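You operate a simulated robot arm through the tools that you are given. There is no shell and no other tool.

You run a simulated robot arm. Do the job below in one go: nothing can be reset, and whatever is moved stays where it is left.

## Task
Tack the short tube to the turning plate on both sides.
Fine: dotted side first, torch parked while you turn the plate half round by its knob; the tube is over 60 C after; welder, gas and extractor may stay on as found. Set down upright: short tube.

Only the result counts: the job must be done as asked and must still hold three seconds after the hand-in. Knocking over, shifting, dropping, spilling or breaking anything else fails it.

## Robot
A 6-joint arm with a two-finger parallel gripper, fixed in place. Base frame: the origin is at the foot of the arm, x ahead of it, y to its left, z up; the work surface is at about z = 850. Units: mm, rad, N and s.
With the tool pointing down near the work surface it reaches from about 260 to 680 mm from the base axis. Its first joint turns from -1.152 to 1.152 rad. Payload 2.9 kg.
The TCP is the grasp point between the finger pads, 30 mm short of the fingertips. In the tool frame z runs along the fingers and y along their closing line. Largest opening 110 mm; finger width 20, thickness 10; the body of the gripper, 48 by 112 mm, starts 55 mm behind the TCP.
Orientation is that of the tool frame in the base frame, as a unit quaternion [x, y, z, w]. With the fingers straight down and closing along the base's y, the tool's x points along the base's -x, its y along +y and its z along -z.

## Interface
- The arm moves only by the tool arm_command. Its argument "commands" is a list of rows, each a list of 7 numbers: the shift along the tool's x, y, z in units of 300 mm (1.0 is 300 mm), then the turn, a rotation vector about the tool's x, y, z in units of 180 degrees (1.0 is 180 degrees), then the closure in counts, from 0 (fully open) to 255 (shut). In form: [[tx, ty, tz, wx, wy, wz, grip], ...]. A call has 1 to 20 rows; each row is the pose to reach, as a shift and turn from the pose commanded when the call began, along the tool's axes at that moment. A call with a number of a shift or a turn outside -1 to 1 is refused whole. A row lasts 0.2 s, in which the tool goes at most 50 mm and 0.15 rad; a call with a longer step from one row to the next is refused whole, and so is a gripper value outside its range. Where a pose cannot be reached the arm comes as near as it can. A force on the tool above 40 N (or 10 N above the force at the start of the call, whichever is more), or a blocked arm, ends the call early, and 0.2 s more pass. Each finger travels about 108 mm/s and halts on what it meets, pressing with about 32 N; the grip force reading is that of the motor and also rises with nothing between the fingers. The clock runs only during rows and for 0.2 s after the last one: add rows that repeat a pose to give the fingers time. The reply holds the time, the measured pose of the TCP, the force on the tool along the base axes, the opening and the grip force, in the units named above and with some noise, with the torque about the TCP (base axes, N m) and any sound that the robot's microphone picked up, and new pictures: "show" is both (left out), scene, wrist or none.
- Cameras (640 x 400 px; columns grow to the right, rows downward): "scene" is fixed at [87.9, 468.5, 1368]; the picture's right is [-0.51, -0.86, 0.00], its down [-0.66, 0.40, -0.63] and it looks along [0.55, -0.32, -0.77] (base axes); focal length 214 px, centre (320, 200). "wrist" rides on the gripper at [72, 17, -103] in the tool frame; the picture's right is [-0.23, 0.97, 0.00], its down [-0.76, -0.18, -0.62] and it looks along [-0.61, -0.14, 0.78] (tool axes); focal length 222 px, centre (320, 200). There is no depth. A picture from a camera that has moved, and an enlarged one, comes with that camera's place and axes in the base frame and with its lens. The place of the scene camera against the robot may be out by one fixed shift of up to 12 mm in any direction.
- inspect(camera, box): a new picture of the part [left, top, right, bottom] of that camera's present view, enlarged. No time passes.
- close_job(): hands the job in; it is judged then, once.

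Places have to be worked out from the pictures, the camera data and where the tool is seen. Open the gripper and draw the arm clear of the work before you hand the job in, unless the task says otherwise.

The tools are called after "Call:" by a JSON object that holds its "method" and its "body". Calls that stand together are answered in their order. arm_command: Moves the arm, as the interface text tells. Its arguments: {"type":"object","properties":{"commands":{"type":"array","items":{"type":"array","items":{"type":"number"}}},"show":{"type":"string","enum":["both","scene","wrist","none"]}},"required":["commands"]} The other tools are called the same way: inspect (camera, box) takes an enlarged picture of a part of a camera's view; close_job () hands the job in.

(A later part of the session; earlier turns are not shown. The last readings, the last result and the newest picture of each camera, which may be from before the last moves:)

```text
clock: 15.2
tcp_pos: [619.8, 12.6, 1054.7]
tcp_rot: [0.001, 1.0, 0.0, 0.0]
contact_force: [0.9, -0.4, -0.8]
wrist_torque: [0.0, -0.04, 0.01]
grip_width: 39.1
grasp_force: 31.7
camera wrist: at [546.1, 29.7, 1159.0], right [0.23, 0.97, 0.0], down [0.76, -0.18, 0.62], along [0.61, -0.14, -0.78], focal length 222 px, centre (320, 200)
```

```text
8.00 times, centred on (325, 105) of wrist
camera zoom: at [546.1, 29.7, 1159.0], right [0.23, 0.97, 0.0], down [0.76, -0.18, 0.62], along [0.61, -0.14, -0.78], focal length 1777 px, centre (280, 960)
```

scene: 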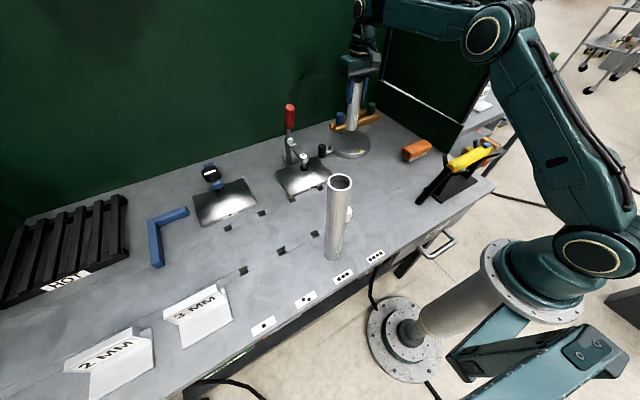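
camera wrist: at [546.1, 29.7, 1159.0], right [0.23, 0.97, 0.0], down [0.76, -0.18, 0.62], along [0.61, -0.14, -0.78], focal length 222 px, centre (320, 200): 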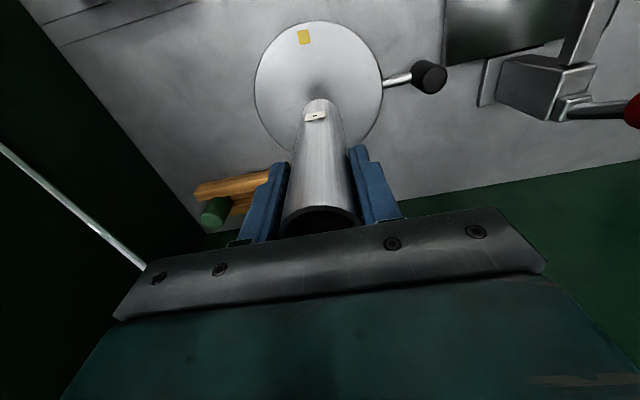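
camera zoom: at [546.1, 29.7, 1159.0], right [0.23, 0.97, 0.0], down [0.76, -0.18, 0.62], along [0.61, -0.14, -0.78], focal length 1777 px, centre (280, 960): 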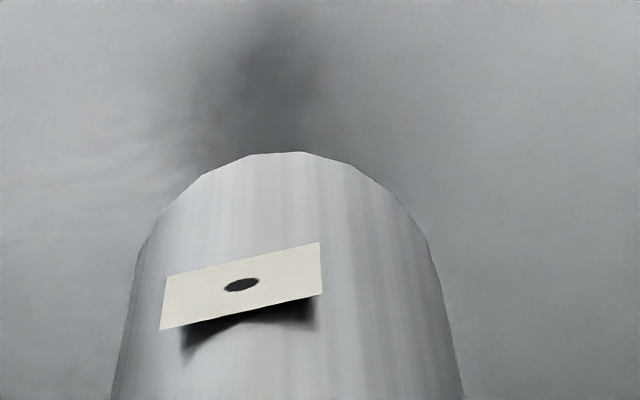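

The two estimates agree to a few mm; the remaining ambiguity is height, which vanishes near contact. I lower the tube to about 6 mm above the plate with a 1.5 mm correction, then re-measure.

Call:
{"method": "arm_command", "body": {"commands": [[0.005, -0.005, 0.05, 0, 0, 0, 255], [0.005, -0.005, 0.1, 0, 0, 0, 255], [0.005, -0.005, 0.14, 0, 0, 0, 255], [0.005, -0.005, 0.16, 0, 0, 0, 255], [0.005, -0.005, 0.16, 0, 0, 0, 255]], "show": "wrist"}}

Call:
{"method": "inspect", "body": {"camera": "scene", "box": [325, 110, 375, 160]}}

Call:
{"method": "inspect", "body": {"camera": "wrist", "box": [240, 10, 400, 170]}}

```text
clock: 16.4
tcp_pos: [616.7, 13.0, 1006.7]
tcp_rot: [0.0, 1.0, 0.001, 0.001]
contact_force: [0.5, 0.7, -2.1]
wrist_torque: [0.0, -0.03, -0.01]
grip_width: 38.9
grasp_force: 31.7
camera wrist: at [543.6, 30.0, 1111.1], right [0.23, 0.97, 0.0], down [0.76, -0.18, 0.62], along [0.61, -0.14, -0.78], focal length 222 px, centre (320, 200)
```

wrist: 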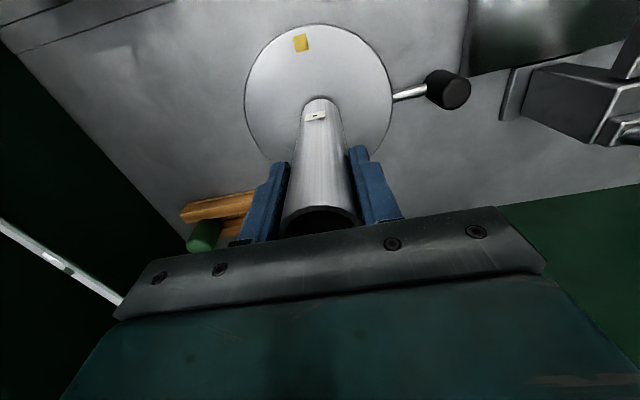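

```text
8.00 times, centred on (350, 135) of scene
camera zoom: at [87.9, 468.5, 1368.0], right [-0.51, -0.86, 0.0], down [-0.66, 0.4, -0.63], along [0.55, -0.32, -0.77], focal length 1716 px, centre (80, 720)
```

zoom: 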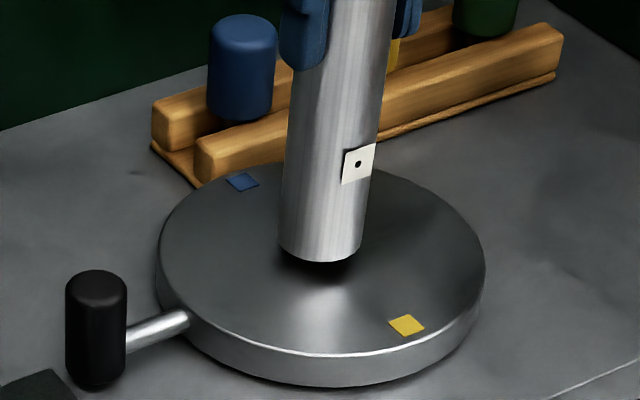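

```text
2.50 times, centred on (320, 90) of wrist
camera zoom: at [543.6, 30.0, 1111.1], right [0.23, 0.97, 0.0], down [0.76, -0.18, 0.62], along [0.61, -0.14, -0.78], focal length 555 px, centre (320, 475)
```

zoom: 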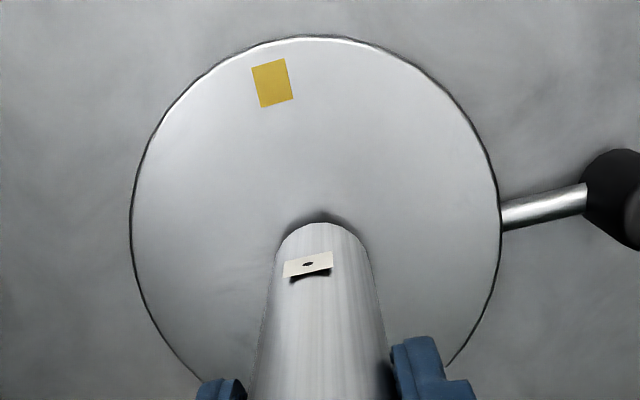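

The tube is still a few mm above the plate (shadow gap visible). I shift about -1.5 mm in x and -1 mm in y and lower 5 mm more, watching the force.

Call:
{"method": "arm_command", "body": {"commands": [[0.005, -0.003, 0.006, 0, 0, 0, 255], [0.005, -0.003, 0.012, 0, 0, 0, 255], [0.005, -0.003, 0.017, 0, 0, 0, 255], [0.005, -0.003, 0.017, 0, 0, 0, 255]], "show": "none"}}

Call:
{"method": "inspect", "body": {"camera": "scene", "box": [325, 110, 375, 160]}}

Call:
{"method": "inspect", "body": {"camera": "scene", "box": [340, 125, 370, 150]}}

Call:
{"method": "inspect", "body": {"camera": "wrist", "box": [240, 10, 400, 170]}}

```text
clock: 17.4
tcp_pos: [615.5, 10.9, 1000.2]
tcp_rot: [0.0, 1.0, 0.0, 0.001]
contact_force: [0.4, -0.4, -1.6]
wrist_torque: [0.01, 0.02, 0.0]
grip_width: 38.9
grasp_force: 31.3
```

```text
8.00 times, centred on (350, 135) of scene
camera zoom: at [87.9, 468.5, 1368.0], right [-0.51, -0.86, 0.0], down [-0.66, 0.4, -0.63], along [0.55, -0.32, -0.77], focal length 1716 px, centre (80, 720)
```

zoom: 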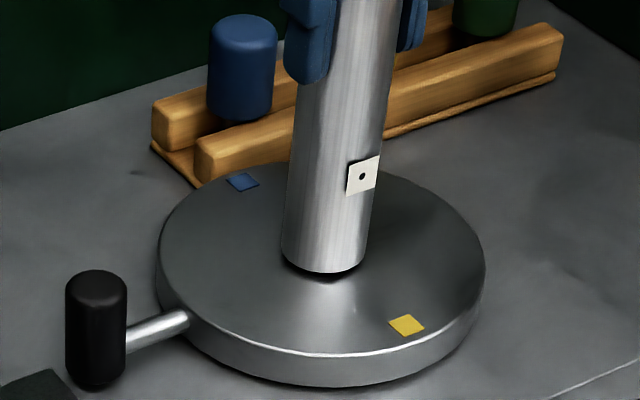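

```text
16.00 times, centred on (355, 138) of scene
camera zoom: at [87.9, 468.5, 1368.0], right [-0.51, -0.86, 0.0], down [-0.66, 0.4, -0.63], along [0.55, -0.32, -0.77], focal length 3432 px, centre (-240, 1200)
```

zoom: 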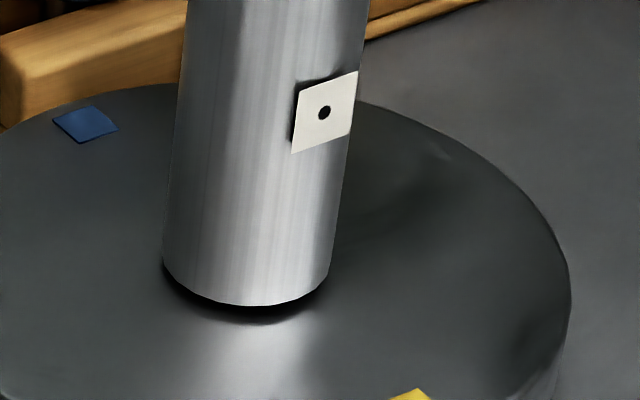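

```text
2.50 times, centred on (320, 90) of wrist
camera zoom: at [542.2, 27.8, 1105.0], right [0.23, 0.97, 0.0], down [0.76, -0.18, 0.62], along [0.61, -0.14, -0.78], focal length 555 px, centre (320, 475)
```

zoom: 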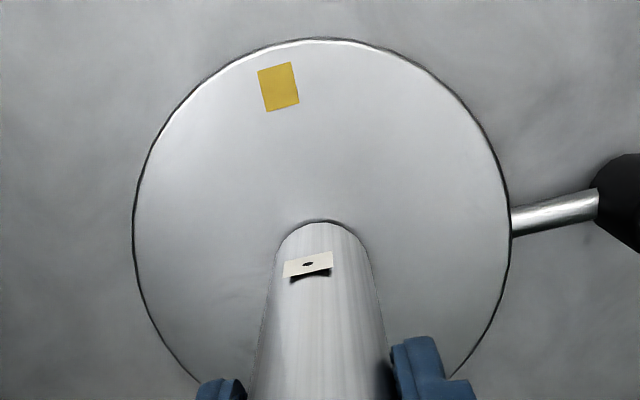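

Both views now put the tube axis within ~1 mm of the plate centre, about 2-3 mm above it. I lower slowly until contact shows in the force reading.

Call:
{"method": "arm_command", "body": {"commands": [[0, 0.001, 0.003, 0, 0, 0, 255], [0, 0.001, 0.005, 0, 0, 0, 255], [0, 0.001, 0.007, 0, 0, 0, 255], [0, 0.001, 0.007, 0, 0, 0, 255]], "show": "none"}}

Call:
{"method": "inspect", "body": {"camera": "scene", "box": [340, 125, 370, 150]}}

```text
clock: 18.4
tcp_pos: [614.9, 11.6, 999.3]
tcp_rot: [-0.001, 1.0, 0.0, 0.0]
contact_force: [0.0, 0.1, -1.7]
wrist_torque: [-0.03, -0.05, 0.02]
grip_width: 38.7
grasp_force: 31.9
```

```text
16.00 times, centred on (355, 138) of scene
camera zoom: at [87.9, 468.5, 1368.0], right [-0.51, -0.86, 0.0], down [-0.66, 0.4, -0.63], along [0.55, -0.32, -0.77], focal length 3432 px, centre (-240, 1200)
```

zoom: 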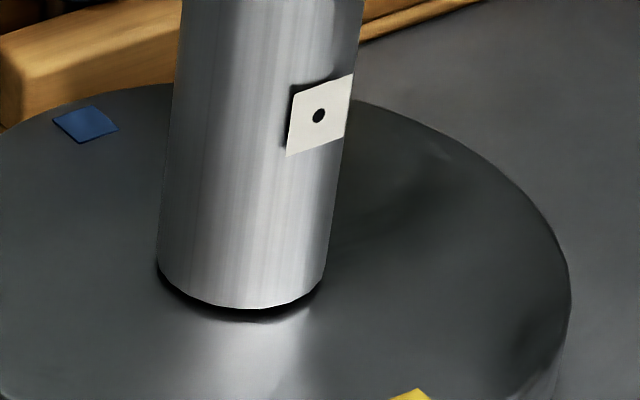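

A thin dark gap is still visible under the tube and no contact force yet; I lower a further 2 mm.

Call:
{"method": "arm_command", "body": {"commands": [[0, -0.001, 0.003, 0, 0, 0, 255], [0, -0.001, 0.005, 0, 0, 0, 255], [0, -0.001, 0.007, 0, 0, 0, 255], [0, -0.001, 0.007, 0, 0, 0, 255]], "show": "none"}}

Call:
{"method": "inspect", "body": {"camera": "scene", "box": [340, 125, 370, 150]}}

```text
clock: 19.4
tcp_pos: [613.6, 11.6, 997.6]
tcp_rot: [-0.001, 1.0, 0.0, 0.001]
contact_force: [0.0, -1.0, -1.8]
wrist_torque: [0.03, 0.01, 0.0]
grip_width: 39.0
grasp_force: 32.0
```

```text
16.00 times, centred on (355, 138) of scene
camera zoom: at [87.9, 468.5, 1368.0], right [-0.51, -0.86, 0.0], down [-0.66, 0.4, -0.63], along [0.55, -0.32, -0.77], focal length 3432 px, centre (-240, 1200)
```

zoom: 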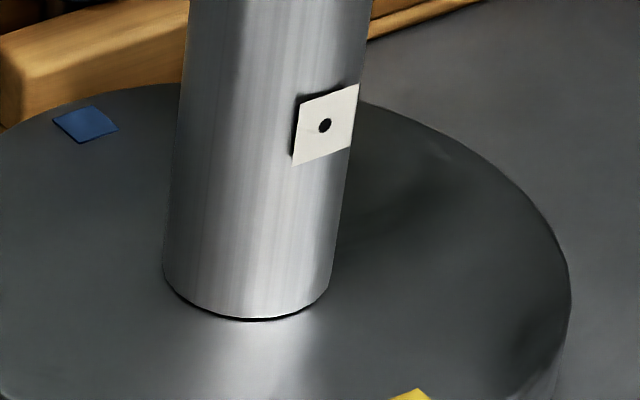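

The gap is down to about 1 mm and the tube sits ~1.9 mm short in x of the plate centre. I correct +1.5 mm in x and lower the last bit.

Call:
{"method": "arm_command", "body": {"commands": [[-0.005, -0.001, 0.0, 0, 0, 0, 255], [-0.005, -0.001, 0.0015, 0, 0, 0, 255], [-0.005, -0.001, 0.003, 0, 0, 0, 255], [-0.005, -0.001, 0.004, 0, 0, 0, 255], [-0.005, -0.001, 0.004, 0, 0, 0, 255]], "show": "none"}}

Call:
{"method": "inspect", "body": {"camera": "scene", "box": [340, 125, 370, 150]}}

Call:
{"method": "inspect", "body": {"camera": "scene", "box": [325, 110, 375, 160]}}

Call:
{"method": "inspect", "body": {"camera": "wrist", "box": [240, 10, 400, 170]}}

```text
clock: 20.6
tcp_pos: [617.0, 9.7, 998.2]
tcp_rot: [-0.001, 1.0, 0.0, 0.003]
contact_force: [0.6, 4.0, 10.0]
wrist_torque: [0.53, 0.06, -0.05]
grip_width: 38.9
grasp_force: 32.0
```

```text
16.00 times, centred on (355, 138) of scene
camera zoom: at [87.7, 468.6, 1368.0], right [-0.51, -0.86, 0.0], down [-0.66, 0.4, -0.63], along [0.55, -0.32, -0.77], focal length 3432 px, centre (-240, 1200)
```

zoom: 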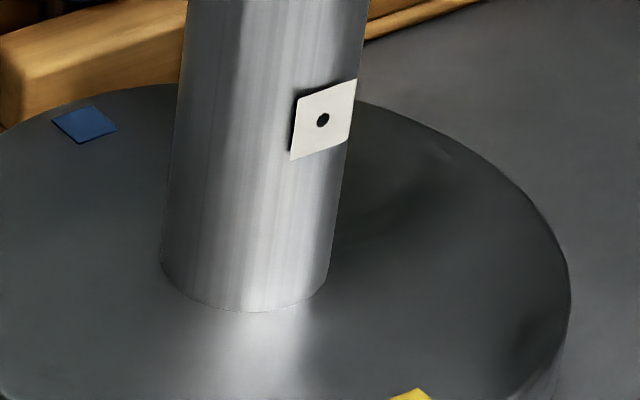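

```text
8.00 times, centred on (350, 135) of scene
camera zoom: at [87.7, 468.6, 1368.0], right [-0.51, -0.86, 0.0], down [-0.66, 0.4, -0.63], along [0.55, -0.32, -0.77], focal length 1716 px, centre (80, 720)
```

zoom: 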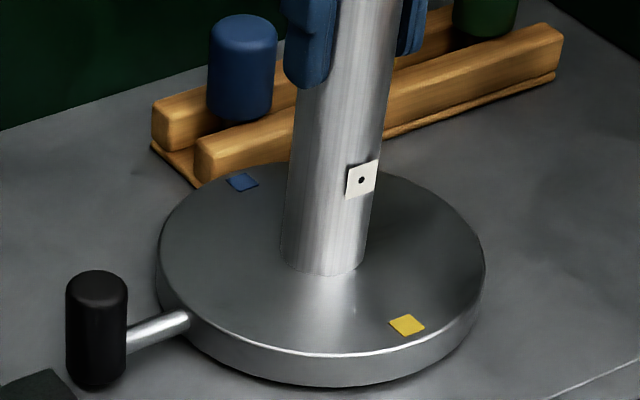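

```text
2.50 times, centred on (320, 90) of wrist
camera zoom: at [543.3, 26.5, 1101.6], right [0.23, 0.97, 0.0], down [0.76, -0.18, 0.63], along [0.61, -0.14, -0.78], focal length 555 px, centre (320, 475)
```

zoom: 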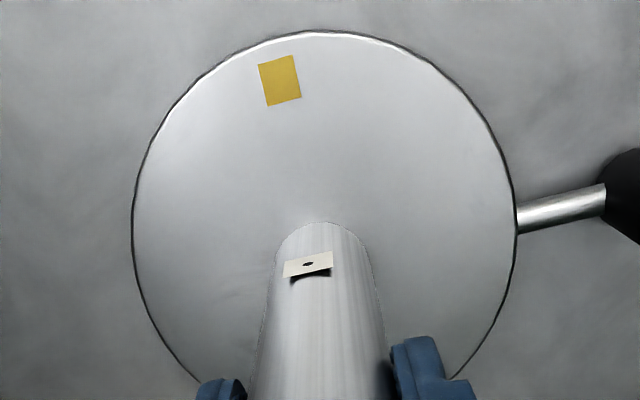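

Contact is made (10 N) and the tube sits seated within ~0.7 mm of the plate centre, dot tag facing the robot. I ease off 0.6 mm, open the fingers, and rise straight up.

Call:
{"method": "arm_command", "body": {"commands": [[0, 0, -0.002, 0, 0, 0, 255], [0, 0, -0.002, 0, 0, 0, 130], [0, 0, -0.002, 0, 0, 0, 60], [0, 0, -0.002, 0, 0, 0, 0], [0, 0, -0.002, 0, 0, 0, 0], [0, 0, -0.05, 0, 0, 0, 0], [0, 0, -0.15, 0, 0, 0, 0], [0, 0, -0.25, 0, 0, 0, 0], [0, 0, -0.35, 0, 0, 0, 0], [0, 0, -0.35, 0, 0, 0, 0]]}}

Call:
{"method": "inspect", "body": {"camera": "scene", "box": [325, 110, 375, 160]}}

Call:
{"method": "inspect", "body": {"camera": "scene", "box": [340, 125, 370, 150]}}

Call:
{"method": "inspect", "body": {"camera": "wrist", "box": [220, 30, 420, 200]}}

```text
clock: 22.8
tcp_pos: [617.4, 10.3, 1101.1]
tcp_rot: [0.0, 1.0, 0.0, 0.0]
contact_force: [0.7, 0.4, -0.3]
wrist_torque: [-0.02, 0.0, -0.02]
grip_width: 109.9
grasp_force: 0.1
camera wrist: at [543.6, 27.9, 1205.8], right [0.23, 0.97, 0.0], down [0.76, -0.18, 0.62], along [0.61, -0.14, -0.78], focal length 222 px, centre (320, 200)
```

scene: 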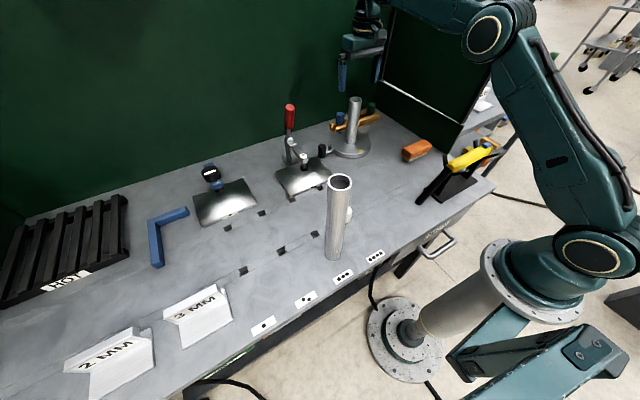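
wrist: 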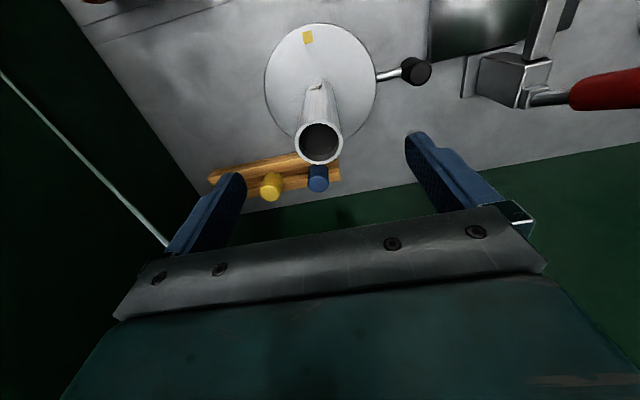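

```text
8.00 times, centred on (350, 135) of scene
camera zoom: at [87.9, 468.5, 1368.0], right [-0.51, -0.86, 0.0], down [-0.66, 0.4, -0.63], along [0.55, -0.32, -0.77], focal length 1716 px, centre (80, 720)
```

zoom: 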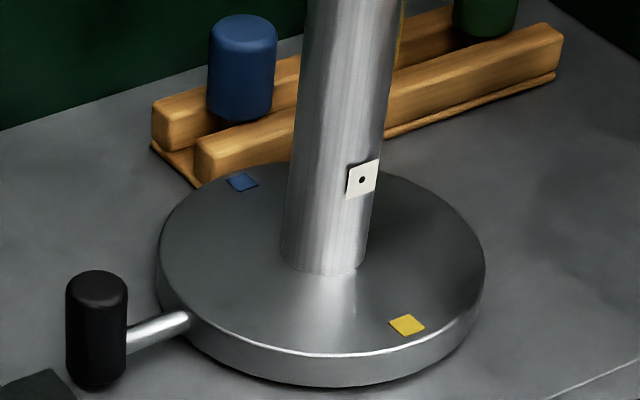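

```text
16.00 times, centred on (355, 138) of scene
camera zoom: at [87.9, 468.5, 1368.0], right [-0.51, -0.86, 0.0], down [-0.66, 0.4, -0.63], along [0.55, -0.32, -0.77], focal length 3432 px, centre (-240, 1200)
```

zoom: 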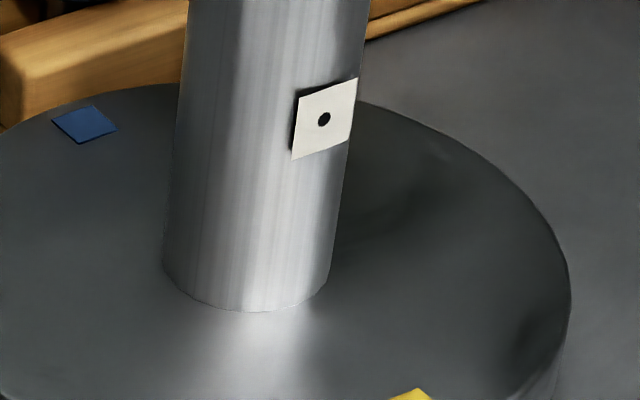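

```text
2.35 times, centred on (320, 115) of wrist
camera zoom: at [543.6, 27.9, 1205.8], right [0.23, 0.97, 0.0], down [0.76, -0.18, 0.62], along [0.61, -0.14, -0.78], focal length 523 px, centre (320, 400)
```

zoom: 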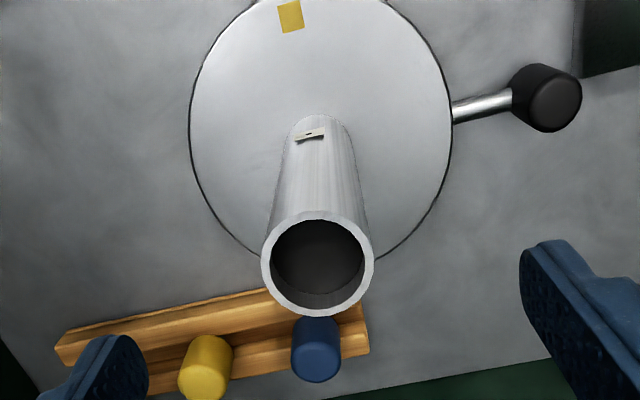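

The tube stands upright and centred on the plate. Now for the torch: I back off and yaw +90° so that the nozzle will end up pointing forward (+x) when I return to the standard yaw.

Call:
{"method": "arm_command", "body": {"commands": [[0.0, 0, -0.1, 0, 0, 0, 0], [0.08, -0.01, -0.12, 0, 0, 0.04, 0], [0.17, -0.02, -0.12, 0, 0, 0.08, 0], [0.26, -0.03, -0.12, 0, 0, 0.125, 0], [0.35, -0.04, -0.12, 0, 0, 0.17, 0], [0.44, -0.05, -0.12, 0, 0, 0.215, 0], [0.53, -0.06, -0.12, 0, 0, 0.26, 0], [0.62, -0.07, -0.12, 0, 0, 0.305, 0], [0.71, -0.08, -0.12, 0, 0, 0.35, 0], [0.8, -0.09, -0.12, 0, 0, 0.395, 0], [0.89, -0.1, -0.12, 0, 0, 0.44, 0], [0.957, -0.1, -0.12, 0, 0, 0.48, 0], [0.957, -0.1, -0.12, 0, 0, 0.5, 0], [0.957, -0.1, -0.12, 0, 0, 0.5, 0]]}}

```text
clock: 25.8
tcp_pos: [328.3, -20.8, 1138.0]
tcp_rot: [0.708, 0.707, -0.001, 0.001]
contact_force: [-0.1, -1.2, -0.2]
wrist_torque: [-0.03, -0.01, 0.01]
grip_width: 110.2
grasp_force: 0.2
camera wrist: at [345.7, 52.6, 1241.8], right [0.97, -0.23, 0.0], down [-0.18, -0.76, 0.62], along [-0.14, -0.61, -0.78], focal length 222 px, centre (320, 200)
```

scene: 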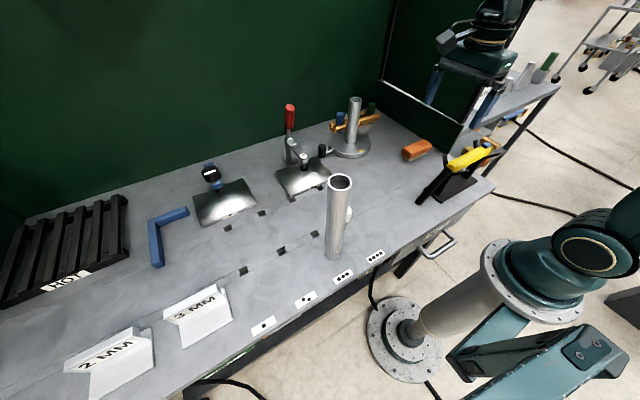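
wrist: 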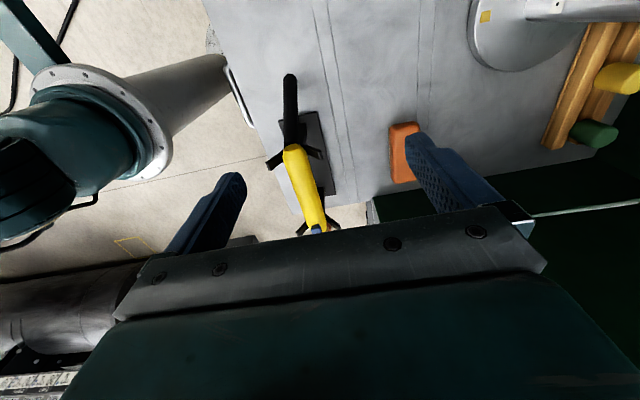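

The torch is in view beneath. I move closer above the handle to measure its axis precisely for the grasp.

Call:
{"method": "arm_command", "body": {"commands": [[-0.066, -0.037, 0.07, 0, 0, 0, 0], [-0.132, -0.074, 0.14, 0, 0, 0, 0], [-0.197, -0.11, 0.21, 0, 0, 0, 0], [-0.197, -0.11, 0.21, 0, 0, 0, 0]], "show": "wrist"}}

Call:
{"method": "inspect", "body": {"camera": "wrist", "box": [230, 60, 400, 230]}}

Call:
{"method": "inspect", "body": {"camera": "scene", "box": [405, 130, 525, 220]}}

```text
clock: 26.8
tcp_pos: [298.9, -79.5, 1076.5]
tcp_rot: [0.707, 0.707, -0.001, 0.0]
contact_force: [0.0, -0.5, -0.2]
wrist_torque: [-0.02, 0.01, 0.02]
grip_width: 110.3
grasp_force: 0.0
camera wrist: at [314.2, -6.8, 1179.9], right [0.97, -0.23, 0.0], down [-0.18, -0.76, 0.62], along [-0.14, -0.61, -0.78], focal length 222 px, centre (320, 200)
```

wrist: 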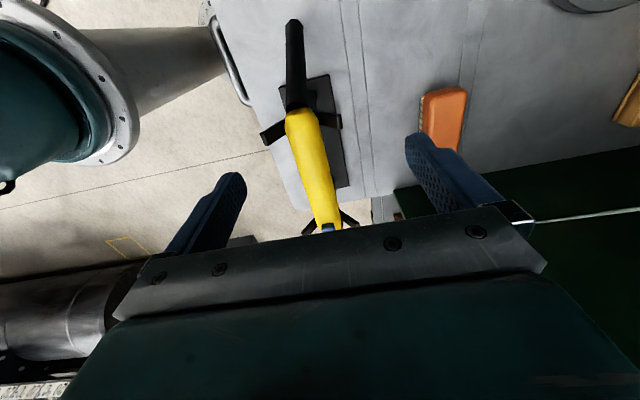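

```text
2.35 times, centred on (315, 145) of wrist
camera zoom: at [314.2, -6.8, 1179.9], right [0.97, -0.23, 0.0], down [-0.18, -0.76, 0.62], along [-0.14, -0.61, -0.78], focal length 523 px, centre (332, 329)
```

zoom: 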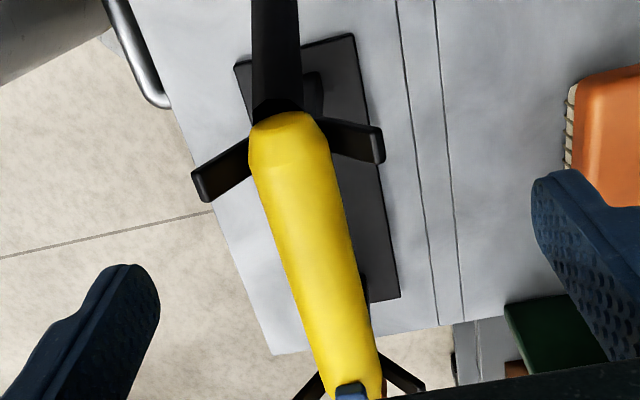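

```text
4.44 times, centred on (465, 175) of scene
camera zoom: at [87.9, 468.5, 1368.0], right [-0.51, -0.86, 0.0], down [-0.66, 0.4, -0.63], along [0.55, -0.32, -0.77], focal length 953 px, centre (-324, 311)
```

zoom: 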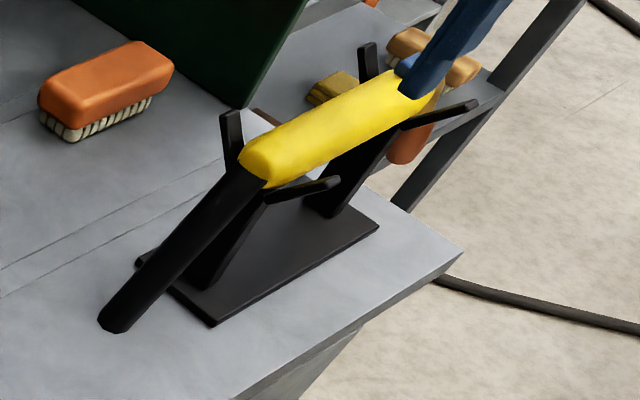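

The handle axis lies at x ≈ 279 parallel to y, about z 967. I move above its middle (y -147) and descend part-way with the fingers open to check alignment.

Call:
{"method": "arm_command", "body": {"commands": [[-0.11, -0.029, 0.02, 0, 0, 0, 0], [-0.2243, -0.0583, 0.05, 0, 0, 0, 0], [-0.2243, -0.0583, 0.12, 0, 0, 0, 0], [-0.2243, -0.0583, 0.18, 0, 0, 0, 0], [-0.2243, -0.0583, 0.22, 0, 0, 0, 0], [-0.2243, -0.0583, 0.22, 0, 0, 0, 0]]}}

Call:
{"method": "inspect", "body": {"camera": "wrist", "box": [200, 60, 440, 230]}}

Call:
{"method": "inspect", "body": {"camera": "scene", "box": [405, 120, 525, 210]}}

```text
clock: 28.2
tcp_pos: [279.0, -146.7, 1006.3]
tcp_rot: [0.707, 0.707, -0.001, 0.0]
contact_force: [-0.5, 0.9, 0.3]
wrist_torque: [0.02, 0.0, 0.0]
grip_width: 109.9
grasp_force: 0.1
camera wrist: at [295.2, -73.8, 1110.8], right [0.97, -0.23, 0.0], down [-0.18, -0.76, 0.62], along [-0.14, -0.61, -0.78], focal length 222 px, centre (320, 200)
```

scene: 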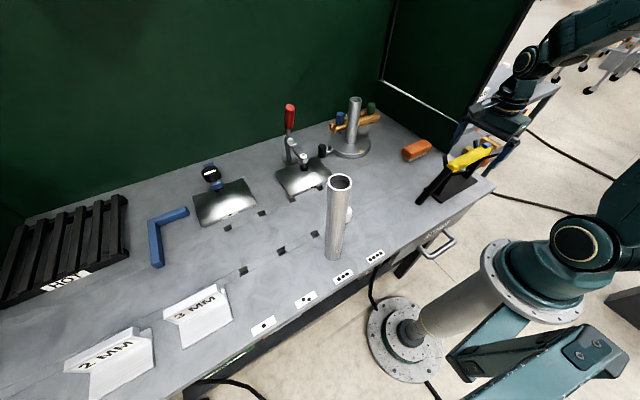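
wrist: 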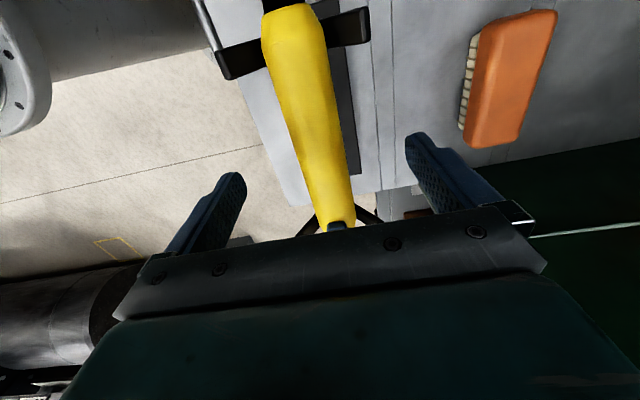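

```text
2.35 times, centred on (320, 145) of wrist
camera zoom: at [295.2, -73.8, 1110.8], right [0.97, -0.23, 0.0], down [-0.18, -0.76, 0.62], along [-0.14, -0.61, -0.78], focal length 523 px, centre (320, 329)
```

zoom: 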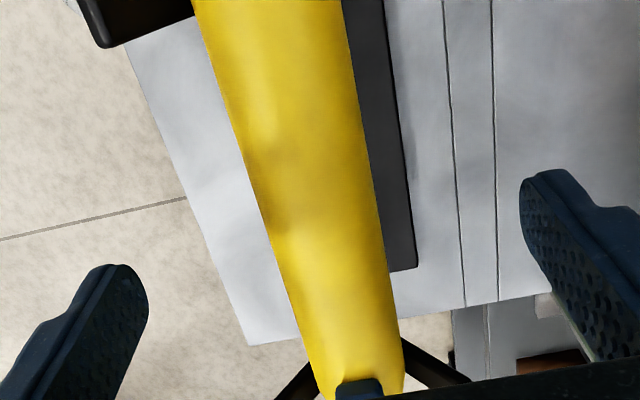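

```text
4.44 times, centred on (465, 165) of scene
camera zoom: at [87.9, 468.5, 1368.0], right [-0.51, -0.86, 0.0], down [-0.66, 0.4, -0.63], along [0.55, -0.32, -0.77], focal length 953 px, centre (-324, 356)
```

zoom: 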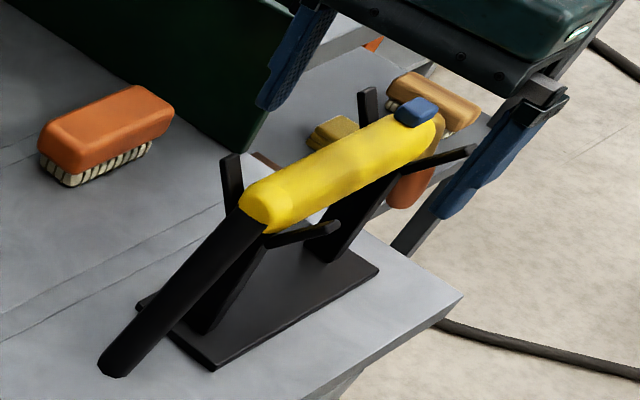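

The handle is centred between the fingers. I descend 38 mm and close on it.

Call:
{"method": "arm_command", "body": {"commands": [[0, 0.004, 0.045, 0, 0, 0, 0], [0, 0.004, 0.09, 0, 0, 0, 0], [0, 0.004, 0.128, 0, 0, 0, 0], [0, 0.004, 0.128, 0, 0, 0, 0], [0, 0.004, 0.128, 0, 0, 0, 130], [0, 0.004, 0.128, 0, 0, 0, 190], [0, 0.004, 0.128, 0, 0, 0, 255], [0, 0.004, 0.128, 0, 0, 0, 255], [0, 0.004, 0.128, 0, 0, 0, 255]]}}

Call:
{"method": "inspect", "body": {"camera": "wrist", "box": [200, 60, 440, 230]}}

Call:
{"method": "inspect", "body": {"camera": "scene", "box": [405, 120, 525, 210]}}

```text
clock: 30.2
tcp_pos: [279.6, -146.9, 968.7]
tcp_rot: [0.707, 0.707, 0.0, -0.001]
contact_force: [1.9, 0.7, -0.6]
wrist_torque: [0.03, 0.0, -0.14]
grip_width: 33.2
grasp_force: 32.1
camera wrist: at [295.7, -73.5, 1073.3], right [0.97, -0.23, 0.0], down [-0.18, -0.76, 0.62], along [-0.14, -0.61, -0.78], focal length 222 px, centre (320, 200)
```

scene: 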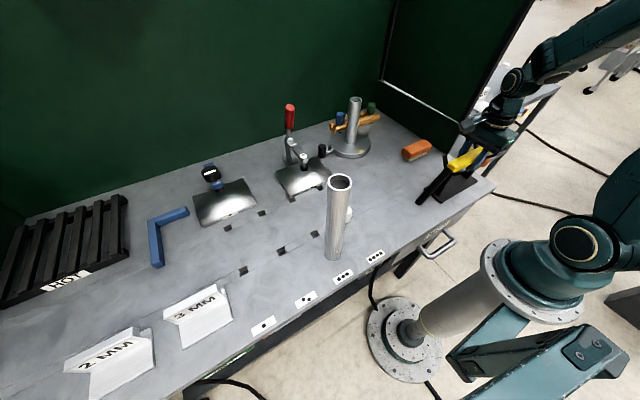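
wrist: 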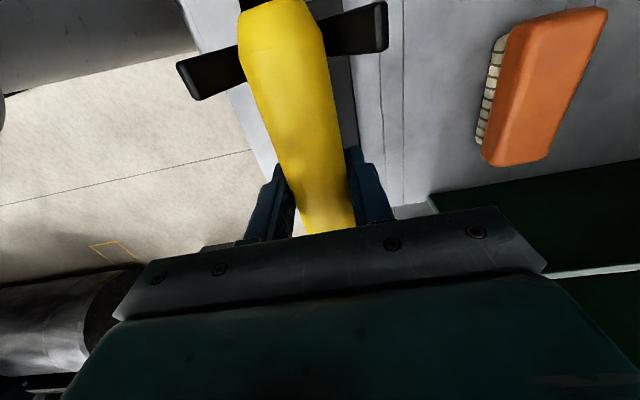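

```text
2.35 times, centred on (320, 145) of wrist
camera zoom: at [295.7, -73.5, 1073.3], right [0.97, -0.23, 0.0], down [-0.18, -0.76, 0.62], along [-0.14, -0.61, -0.78], focal length 523 px, centre (320, 329)
```

zoom: 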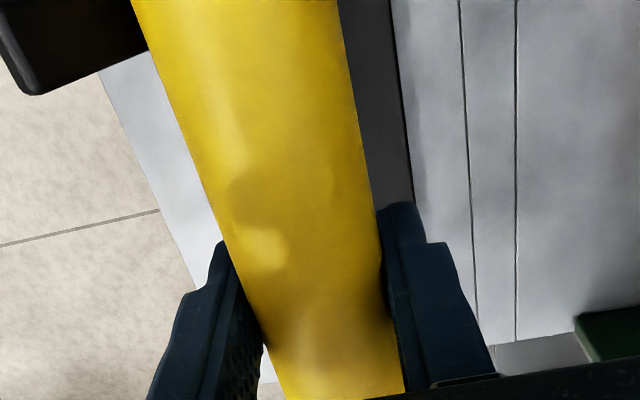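

```text
4.44 times, centred on (465, 165) of scene
camera zoom: at [87.9, 468.5, 1368.0], right [-0.51, -0.86, 0.0], down [-0.66, 0.4, -0.63], along [0.55, -0.32, -0.77], focal length 953 px, centre (-324, 356)
```

zoom: 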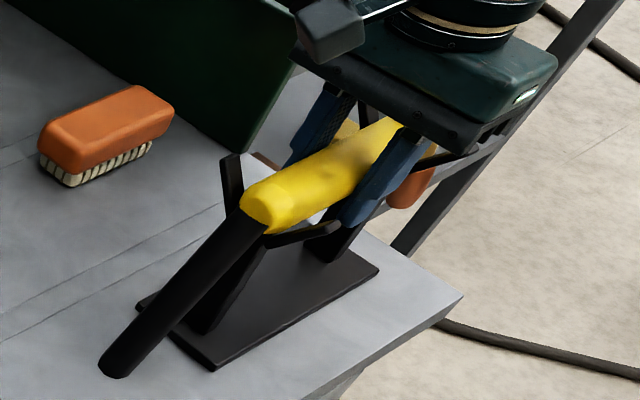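

The torch handle is held (33 mm, 32 N) at TCP (280, -147, 969), which I note as its parking pose. I lift straight up 80 mm and check how it hangs.

Call:
{"method": "arm_command", "body": {"commands": [[0, 0, -0.04, 0, 0, 0, 255], [0, 0, -0.12, 0, 0, 0, 255], [0, 0, -0.2, 0, 0, 0, 255], [0, 0, -0.267, 0, 0, 0, 255], [0, 0, -0.267, 0, 0, 0, 255]]}}

Call:
{"method": "inspect", "body": {"camera": "scene", "box": [405, 90, 545, 200]}}

Call:
{"method": "inspect", "body": {"camera": "wrist", "box": [200, 0, 440, 230]}}

```text
clock: 31.4
tcp_pos: [276.9, -146.8, 1050.7]
tcp_rot: [0.707, 0.707, 0.0, 0.0]
contact_force: [0.1, 0.2, -8.6]
wrist_torque: [0.16, 0.01, -0.12]
grip_width: 33.2
grasp_force: 32.2
camera wrist: at [293.2, -74.9, 1155.5], right [0.97, -0.23, 0.0], down [-0.18, -0.76, 0.62], along [-0.14, -0.61, -0.78], focal length 222 px, centre (320, 200)
```

scene: 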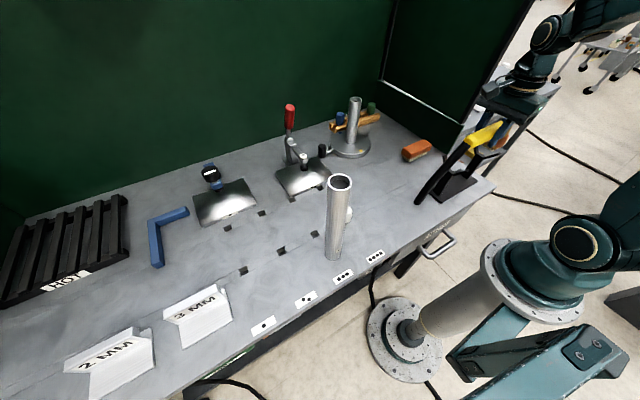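
wrist: 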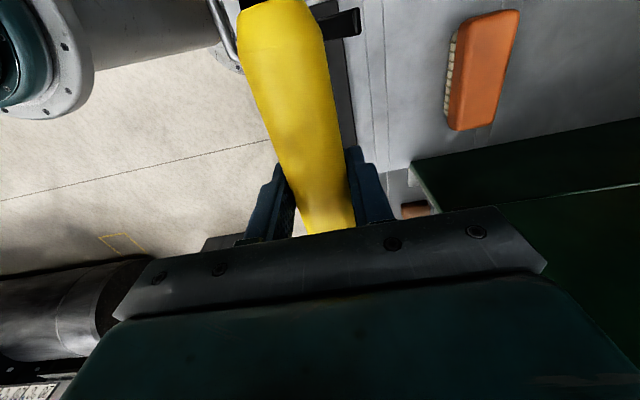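

```text
3.64 times, centred on (475, 145) of scene
camera zoom: at [88.0, 468.5, 1368.0], right [-0.51, -0.86, 0.0], down [-0.66, 0.4, -0.63], along [0.55, -0.32, -0.77], focal length 780 px, centre (-244, 400)
```

zoom: 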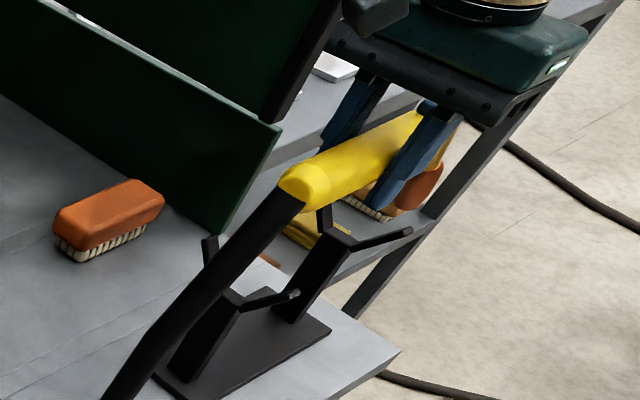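

```text
1.74 times, centred on (320, 115) of wrist
camera zoom: at [293.2, -74.9, 1155.5], right [0.97, -0.23, 0.0], down [-0.18, -0.76, 0.62], along [-0.14, -0.61, -0.78], focal length 386 px, centre (320, 348)
```

zoom: 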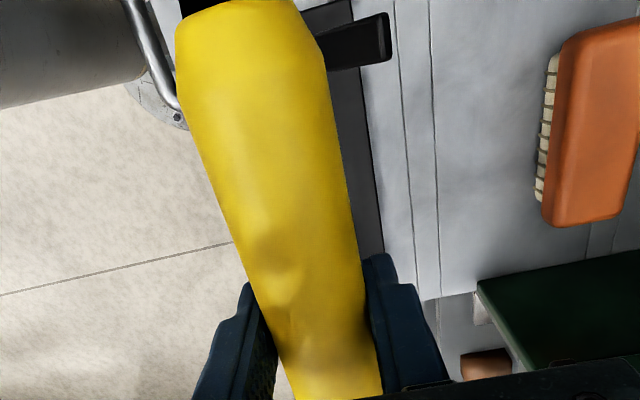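

The torch is up and level; the black part is a flexible cable that now reaches down to the bench. I look closer at where the cable goes so that I don't drag it into anything.

Call:
{"method": "inspect", "body": {"camera": "scene", "box": [380, 120, 480, 240]}}

Call:
{"method": "inspect", "body": {"camera": "scene", "box": [340, 180, 480, 320]}}

```text
3.33 times, centred on (430, 180) of scene
camera zoom: at [88.0, 468.5, 1368.0], right [-0.51, -0.86, 0.0], down [-0.66, 0.4, -0.63], along [0.55, -0.32, -0.77], focal length 715 px, centre (-47, 267)
```

zoom: 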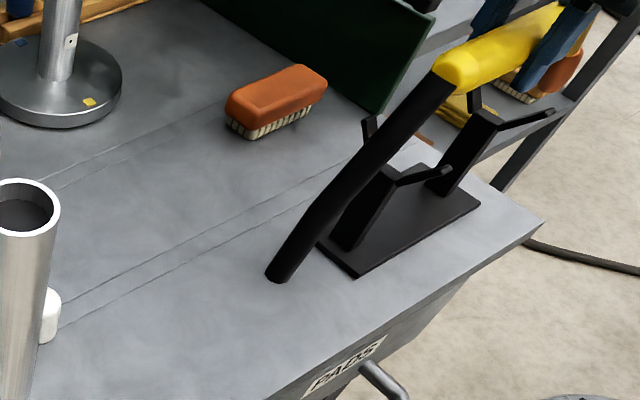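

```text
2.86 times, centred on (410, 250) of scene
camera zoom: at [88.0, 468.5, 1368.0], right [-0.51, -0.86, 0.0], down [-0.66, 0.4, -0.63], along [0.55, -0.32, -0.77], focal length 613 px, centre (63, 57)
```

zoom: 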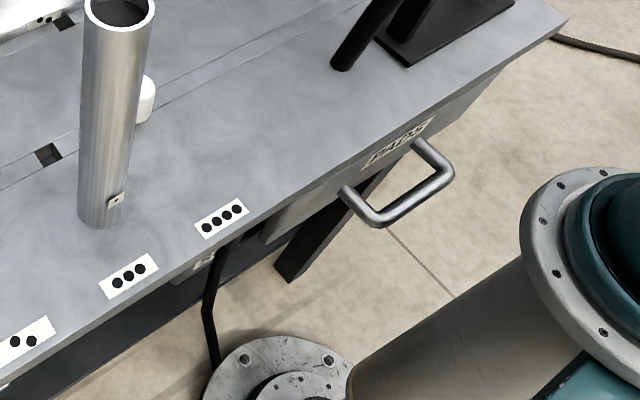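

The cable emerges from a fixed grommet near (284, 0) on the bench and just follows the torch. I now swing the torch round to the standard yaw (nozzle to +x) and stop well short of the tube, high enough to clear everything.

Call:
{"method": "arm_command", "body": {"commands": [[0.03, 0.02, 0.0, 0, 0, -0.03, 255], [0.075, 0.048, 0.0, 0, 0, -0.07, 255], [0.12, 0.077, 0.0, 0, 0, -0.113, 255], [0.165, 0.106, 0.0, 0, 0, -0.155, 255], [0.21, 0.135, 0.0, 0, 0, -0.197, 255], [0.255, 0.164, 0.0, 0, 0, -0.24, 255], [0.3, 0.193, 0.0, 0, 0, -0.282, 255], [0.345, 0.222, 0.01, 0, 0, -0.325, 255], [0.39, 0.251, 0.02, 0, 0, -0.367, 255], [0.435, 0.28, 0.03, 0, 0, -0.41, 255], [0.48, 0.309, 0.05, 0, 0, -0.45, 255], [0.52, 0.335, 0.06, 0, 0, -0.485, 255], [0.533, 0.343, 0.067, 0, 0, -0.5, 255], [0.533, 0.343, 0.067, 0, 0, -0.5, 255]]}}

Call:
{"method": "inspect", "body": {"camera": "scene", "box": [320, 80, 480, 200]}}

```text
clock: 34.4
tcp_pos: [382.1, 13.8, 1029.5]
tcp_rot: [-0.001, 1.0, 0.0, 0.0]
contact_force: [0.1, 0.7, -8.3]
wrist_torque: [-0.03, 0.13, -0.02]
grip_width: 33.4
grasp_force: 31.7
camera wrist: at [309.2, 31.1, 1133.9], right [0.23, 0.97, 0.0], down [0.76, -0.18, 0.62], along [0.61, -0.14, -0.78], focal length 222 px, centre (320, 200)
```

scene: 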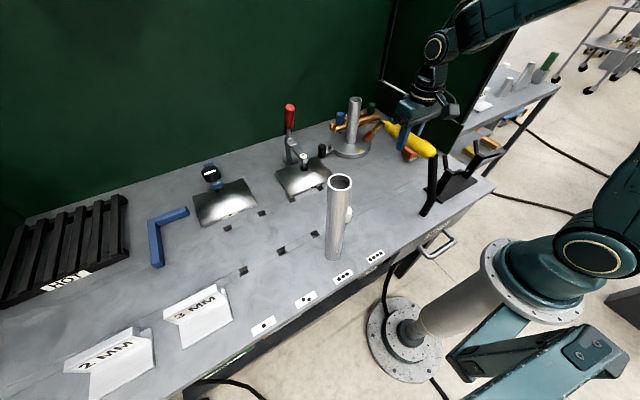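
wrist: 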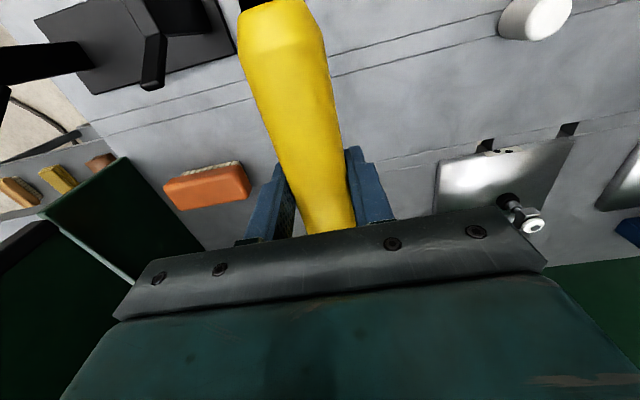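

```text
3.33 times, centred on (400, 140) of scene
camera zoom: at [88.0, 468.6, 1368.0], right [-0.51, -0.86, 0.0], down [-0.66, 0.4, -0.63], along [0.55, -0.32, -0.77], focal length 715 px, centre (53, 400)
```

zoom: 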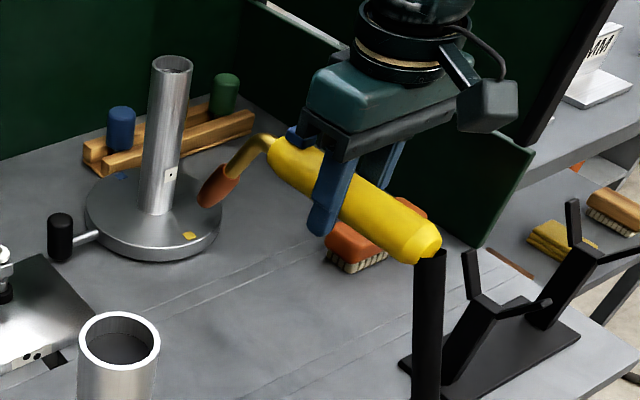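

The nozzle now points forward at the tube. I zoom on the nozzle and tube to get the tip's place relative to the tool.

Call:
{"method": "inspect", "body": {"camera": "scene", "box": [335, 95, 405, 155]}}

Call:
{"method": "inspect", "body": {"camera": "scene", "box": [355, 115, 390, 145]}}

```text
6.67 times, centred on (370, 125) of scene
camera zoom: at [88.0, 468.6, 1368.0], right [-0.51, -0.86, 0.0], down [-0.66, 0.4, -0.63], along [0.55, -0.32, -0.77], focal length 1430 px, centre (-13, 700)
```

zoom: 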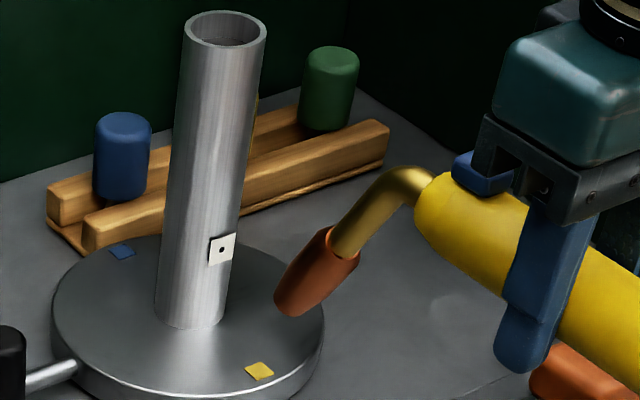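

```text
13.33 times, centred on (372, 130) of scene
camera zoom: at [88.0, 468.6, 1368.0], right [-0.51, -0.86, 0.0], down [-0.66, 0.4, -0.63], along [0.55, -0.32, -0.77], focal length 2860 px, centre (-380, 1133)
```

zoom: 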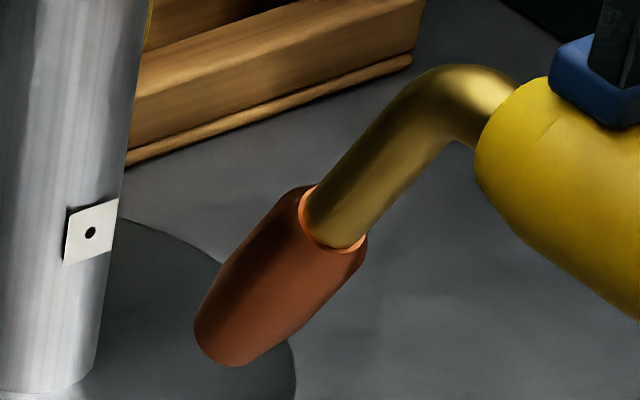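

With the tip's y assumed ≈ 11, the scene ray puts the nozzle end near (539, 11, 924). I move it 38 mm forward and 26 mm down, keeping about 25 mm from the seam, then re-measure against the tube.

Call:
{"method": "arm_command", "body": {"commands": [[-0.04, -0.003, 0.03, 0, 0, 0, 255], [-0.09, -0.006, 0.06, 0, 0, 0, 255], [-0.127, -0.008, 0.087, 0, 0, 0, 255], [-0.127, -0.008, 0.087, 0, 0, 0, 255]], "show": "scene"}}

Call:
{"method": "inspect", "body": {"camera": "scene", "box": [345, 120, 385, 150]}}

Call:
{"method": "inspect", "body": {"camera": "scene", "box": [335, 95, 435, 155]}}

```text
clock: 35.4
tcp_pos: [421.0, 10.6, 1003.3]
tcp_rot: [0.001, 1.0, -0.002, 0.001]
contact_force: [1.3, 0.2, -8.4]
wrist_torque: [-0.01, 0.15, -0.03]
grip_width: 33.2
grasp_force: 31.9
```

scene: 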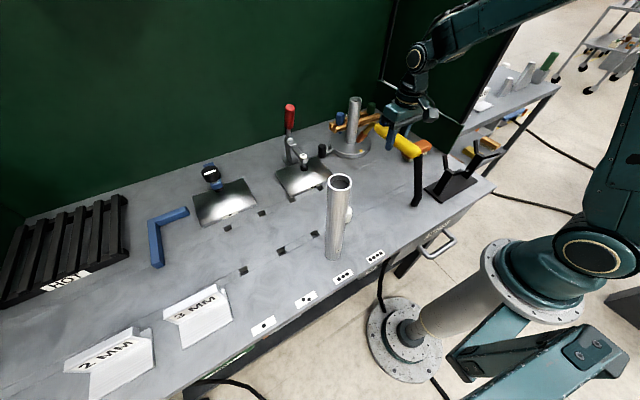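

```text
13.33 times, centred on (365, 135) of scene
camera zoom: at [88.0, 468.5, 1368.0], right [-0.51, -0.86, 0.0], down [-0.66, 0.4, -0.63], along [0.55, -0.32, -0.77], focal length 2860 px, centre (-280, 1067)
```

zoom: 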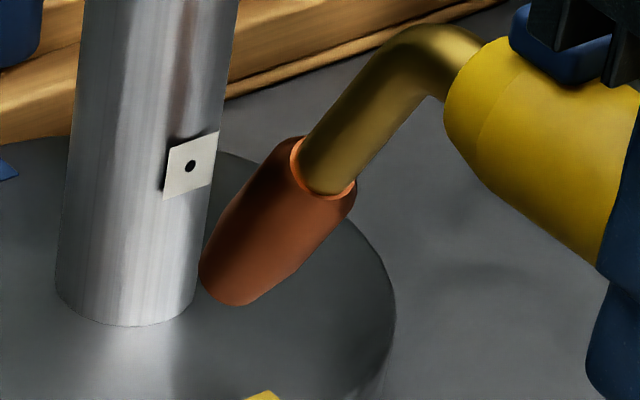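

```text
6.40 times, centred on (385, 125) of scene
camera zoom: at [88.0, 468.5, 1368.0], right [-0.51, -0.86, 0.0], down [-0.66, 0.4, -0.63], along [0.55, -0.32, -0.77], focal length 1373 px, centre (-96, 680)
```

zoom: 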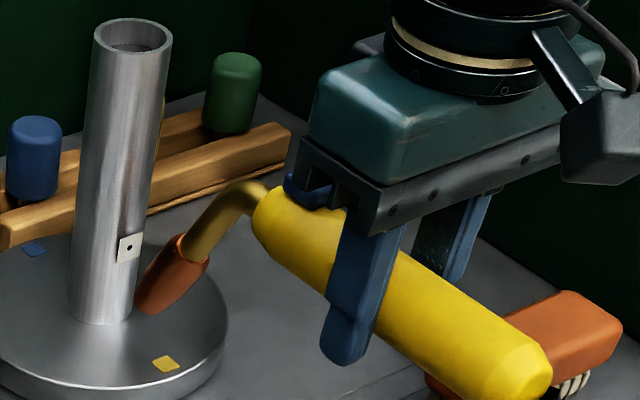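

The nozzle end is near (578, 10, 898), the near-side seam at about (599, 10, 875). I go 8 mm forward and 10 mm down, then check again.

Call:
{"method": "arm_command", "body": {"commands": [[-0.013, 0, 0.016, 0, 0, 0, 255], [-0.027, 0, 0.033, 0, 0, 0, 255], [-0.027, 0, 0.033, 0, 0, 0, 255]], "show": "none"}}

Call:
{"method": "inspect", "body": {"camera": "scene", "box": [345, 120, 385, 150]}}

Call:
{"method": "inspect", "body": {"camera": "wrist", "box": [240, 150, 400, 250]}}

```text
clock: 36.2
tcp_pos: [430.9, 10.9, 993.9]
tcp_rot: [-0.001, 1.0, 0.0, -0.001]
contact_force: [-0.3, -0.5, -8.0]
wrist_torque: [0.02, 0.15, 0.01]
grip_width: 33.2
grasp_force: 32.0
```

```text
13.33 times, centred on (365, 135) of scene
camera zoom: at [88.0, 468.5, 1368.0], right [-0.51, -0.86, 0.0], down [-0.66, 0.4, -0.63], along [0.55, -0.32, -0.77], focal length 2860 px, centre (-280, 1067)
```

zoom: 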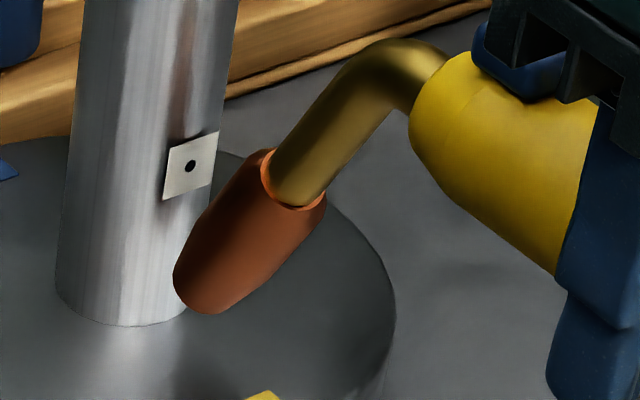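

```text
4.00 times, centred on (320, 200) of wrist
camera zoom: at [357.8, 27.9, 1098.4], right [0.23, 0.97, 0.0], down [0.76, -0.18, 0.62], along [0.61, -0.14, -0.78], focal length 888 px, centre (320, 200)
```

zoom: 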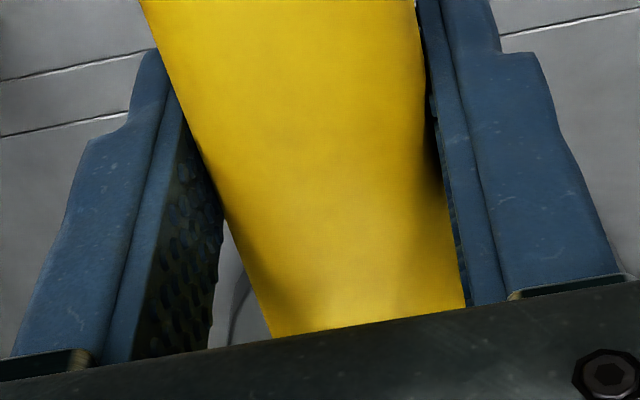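

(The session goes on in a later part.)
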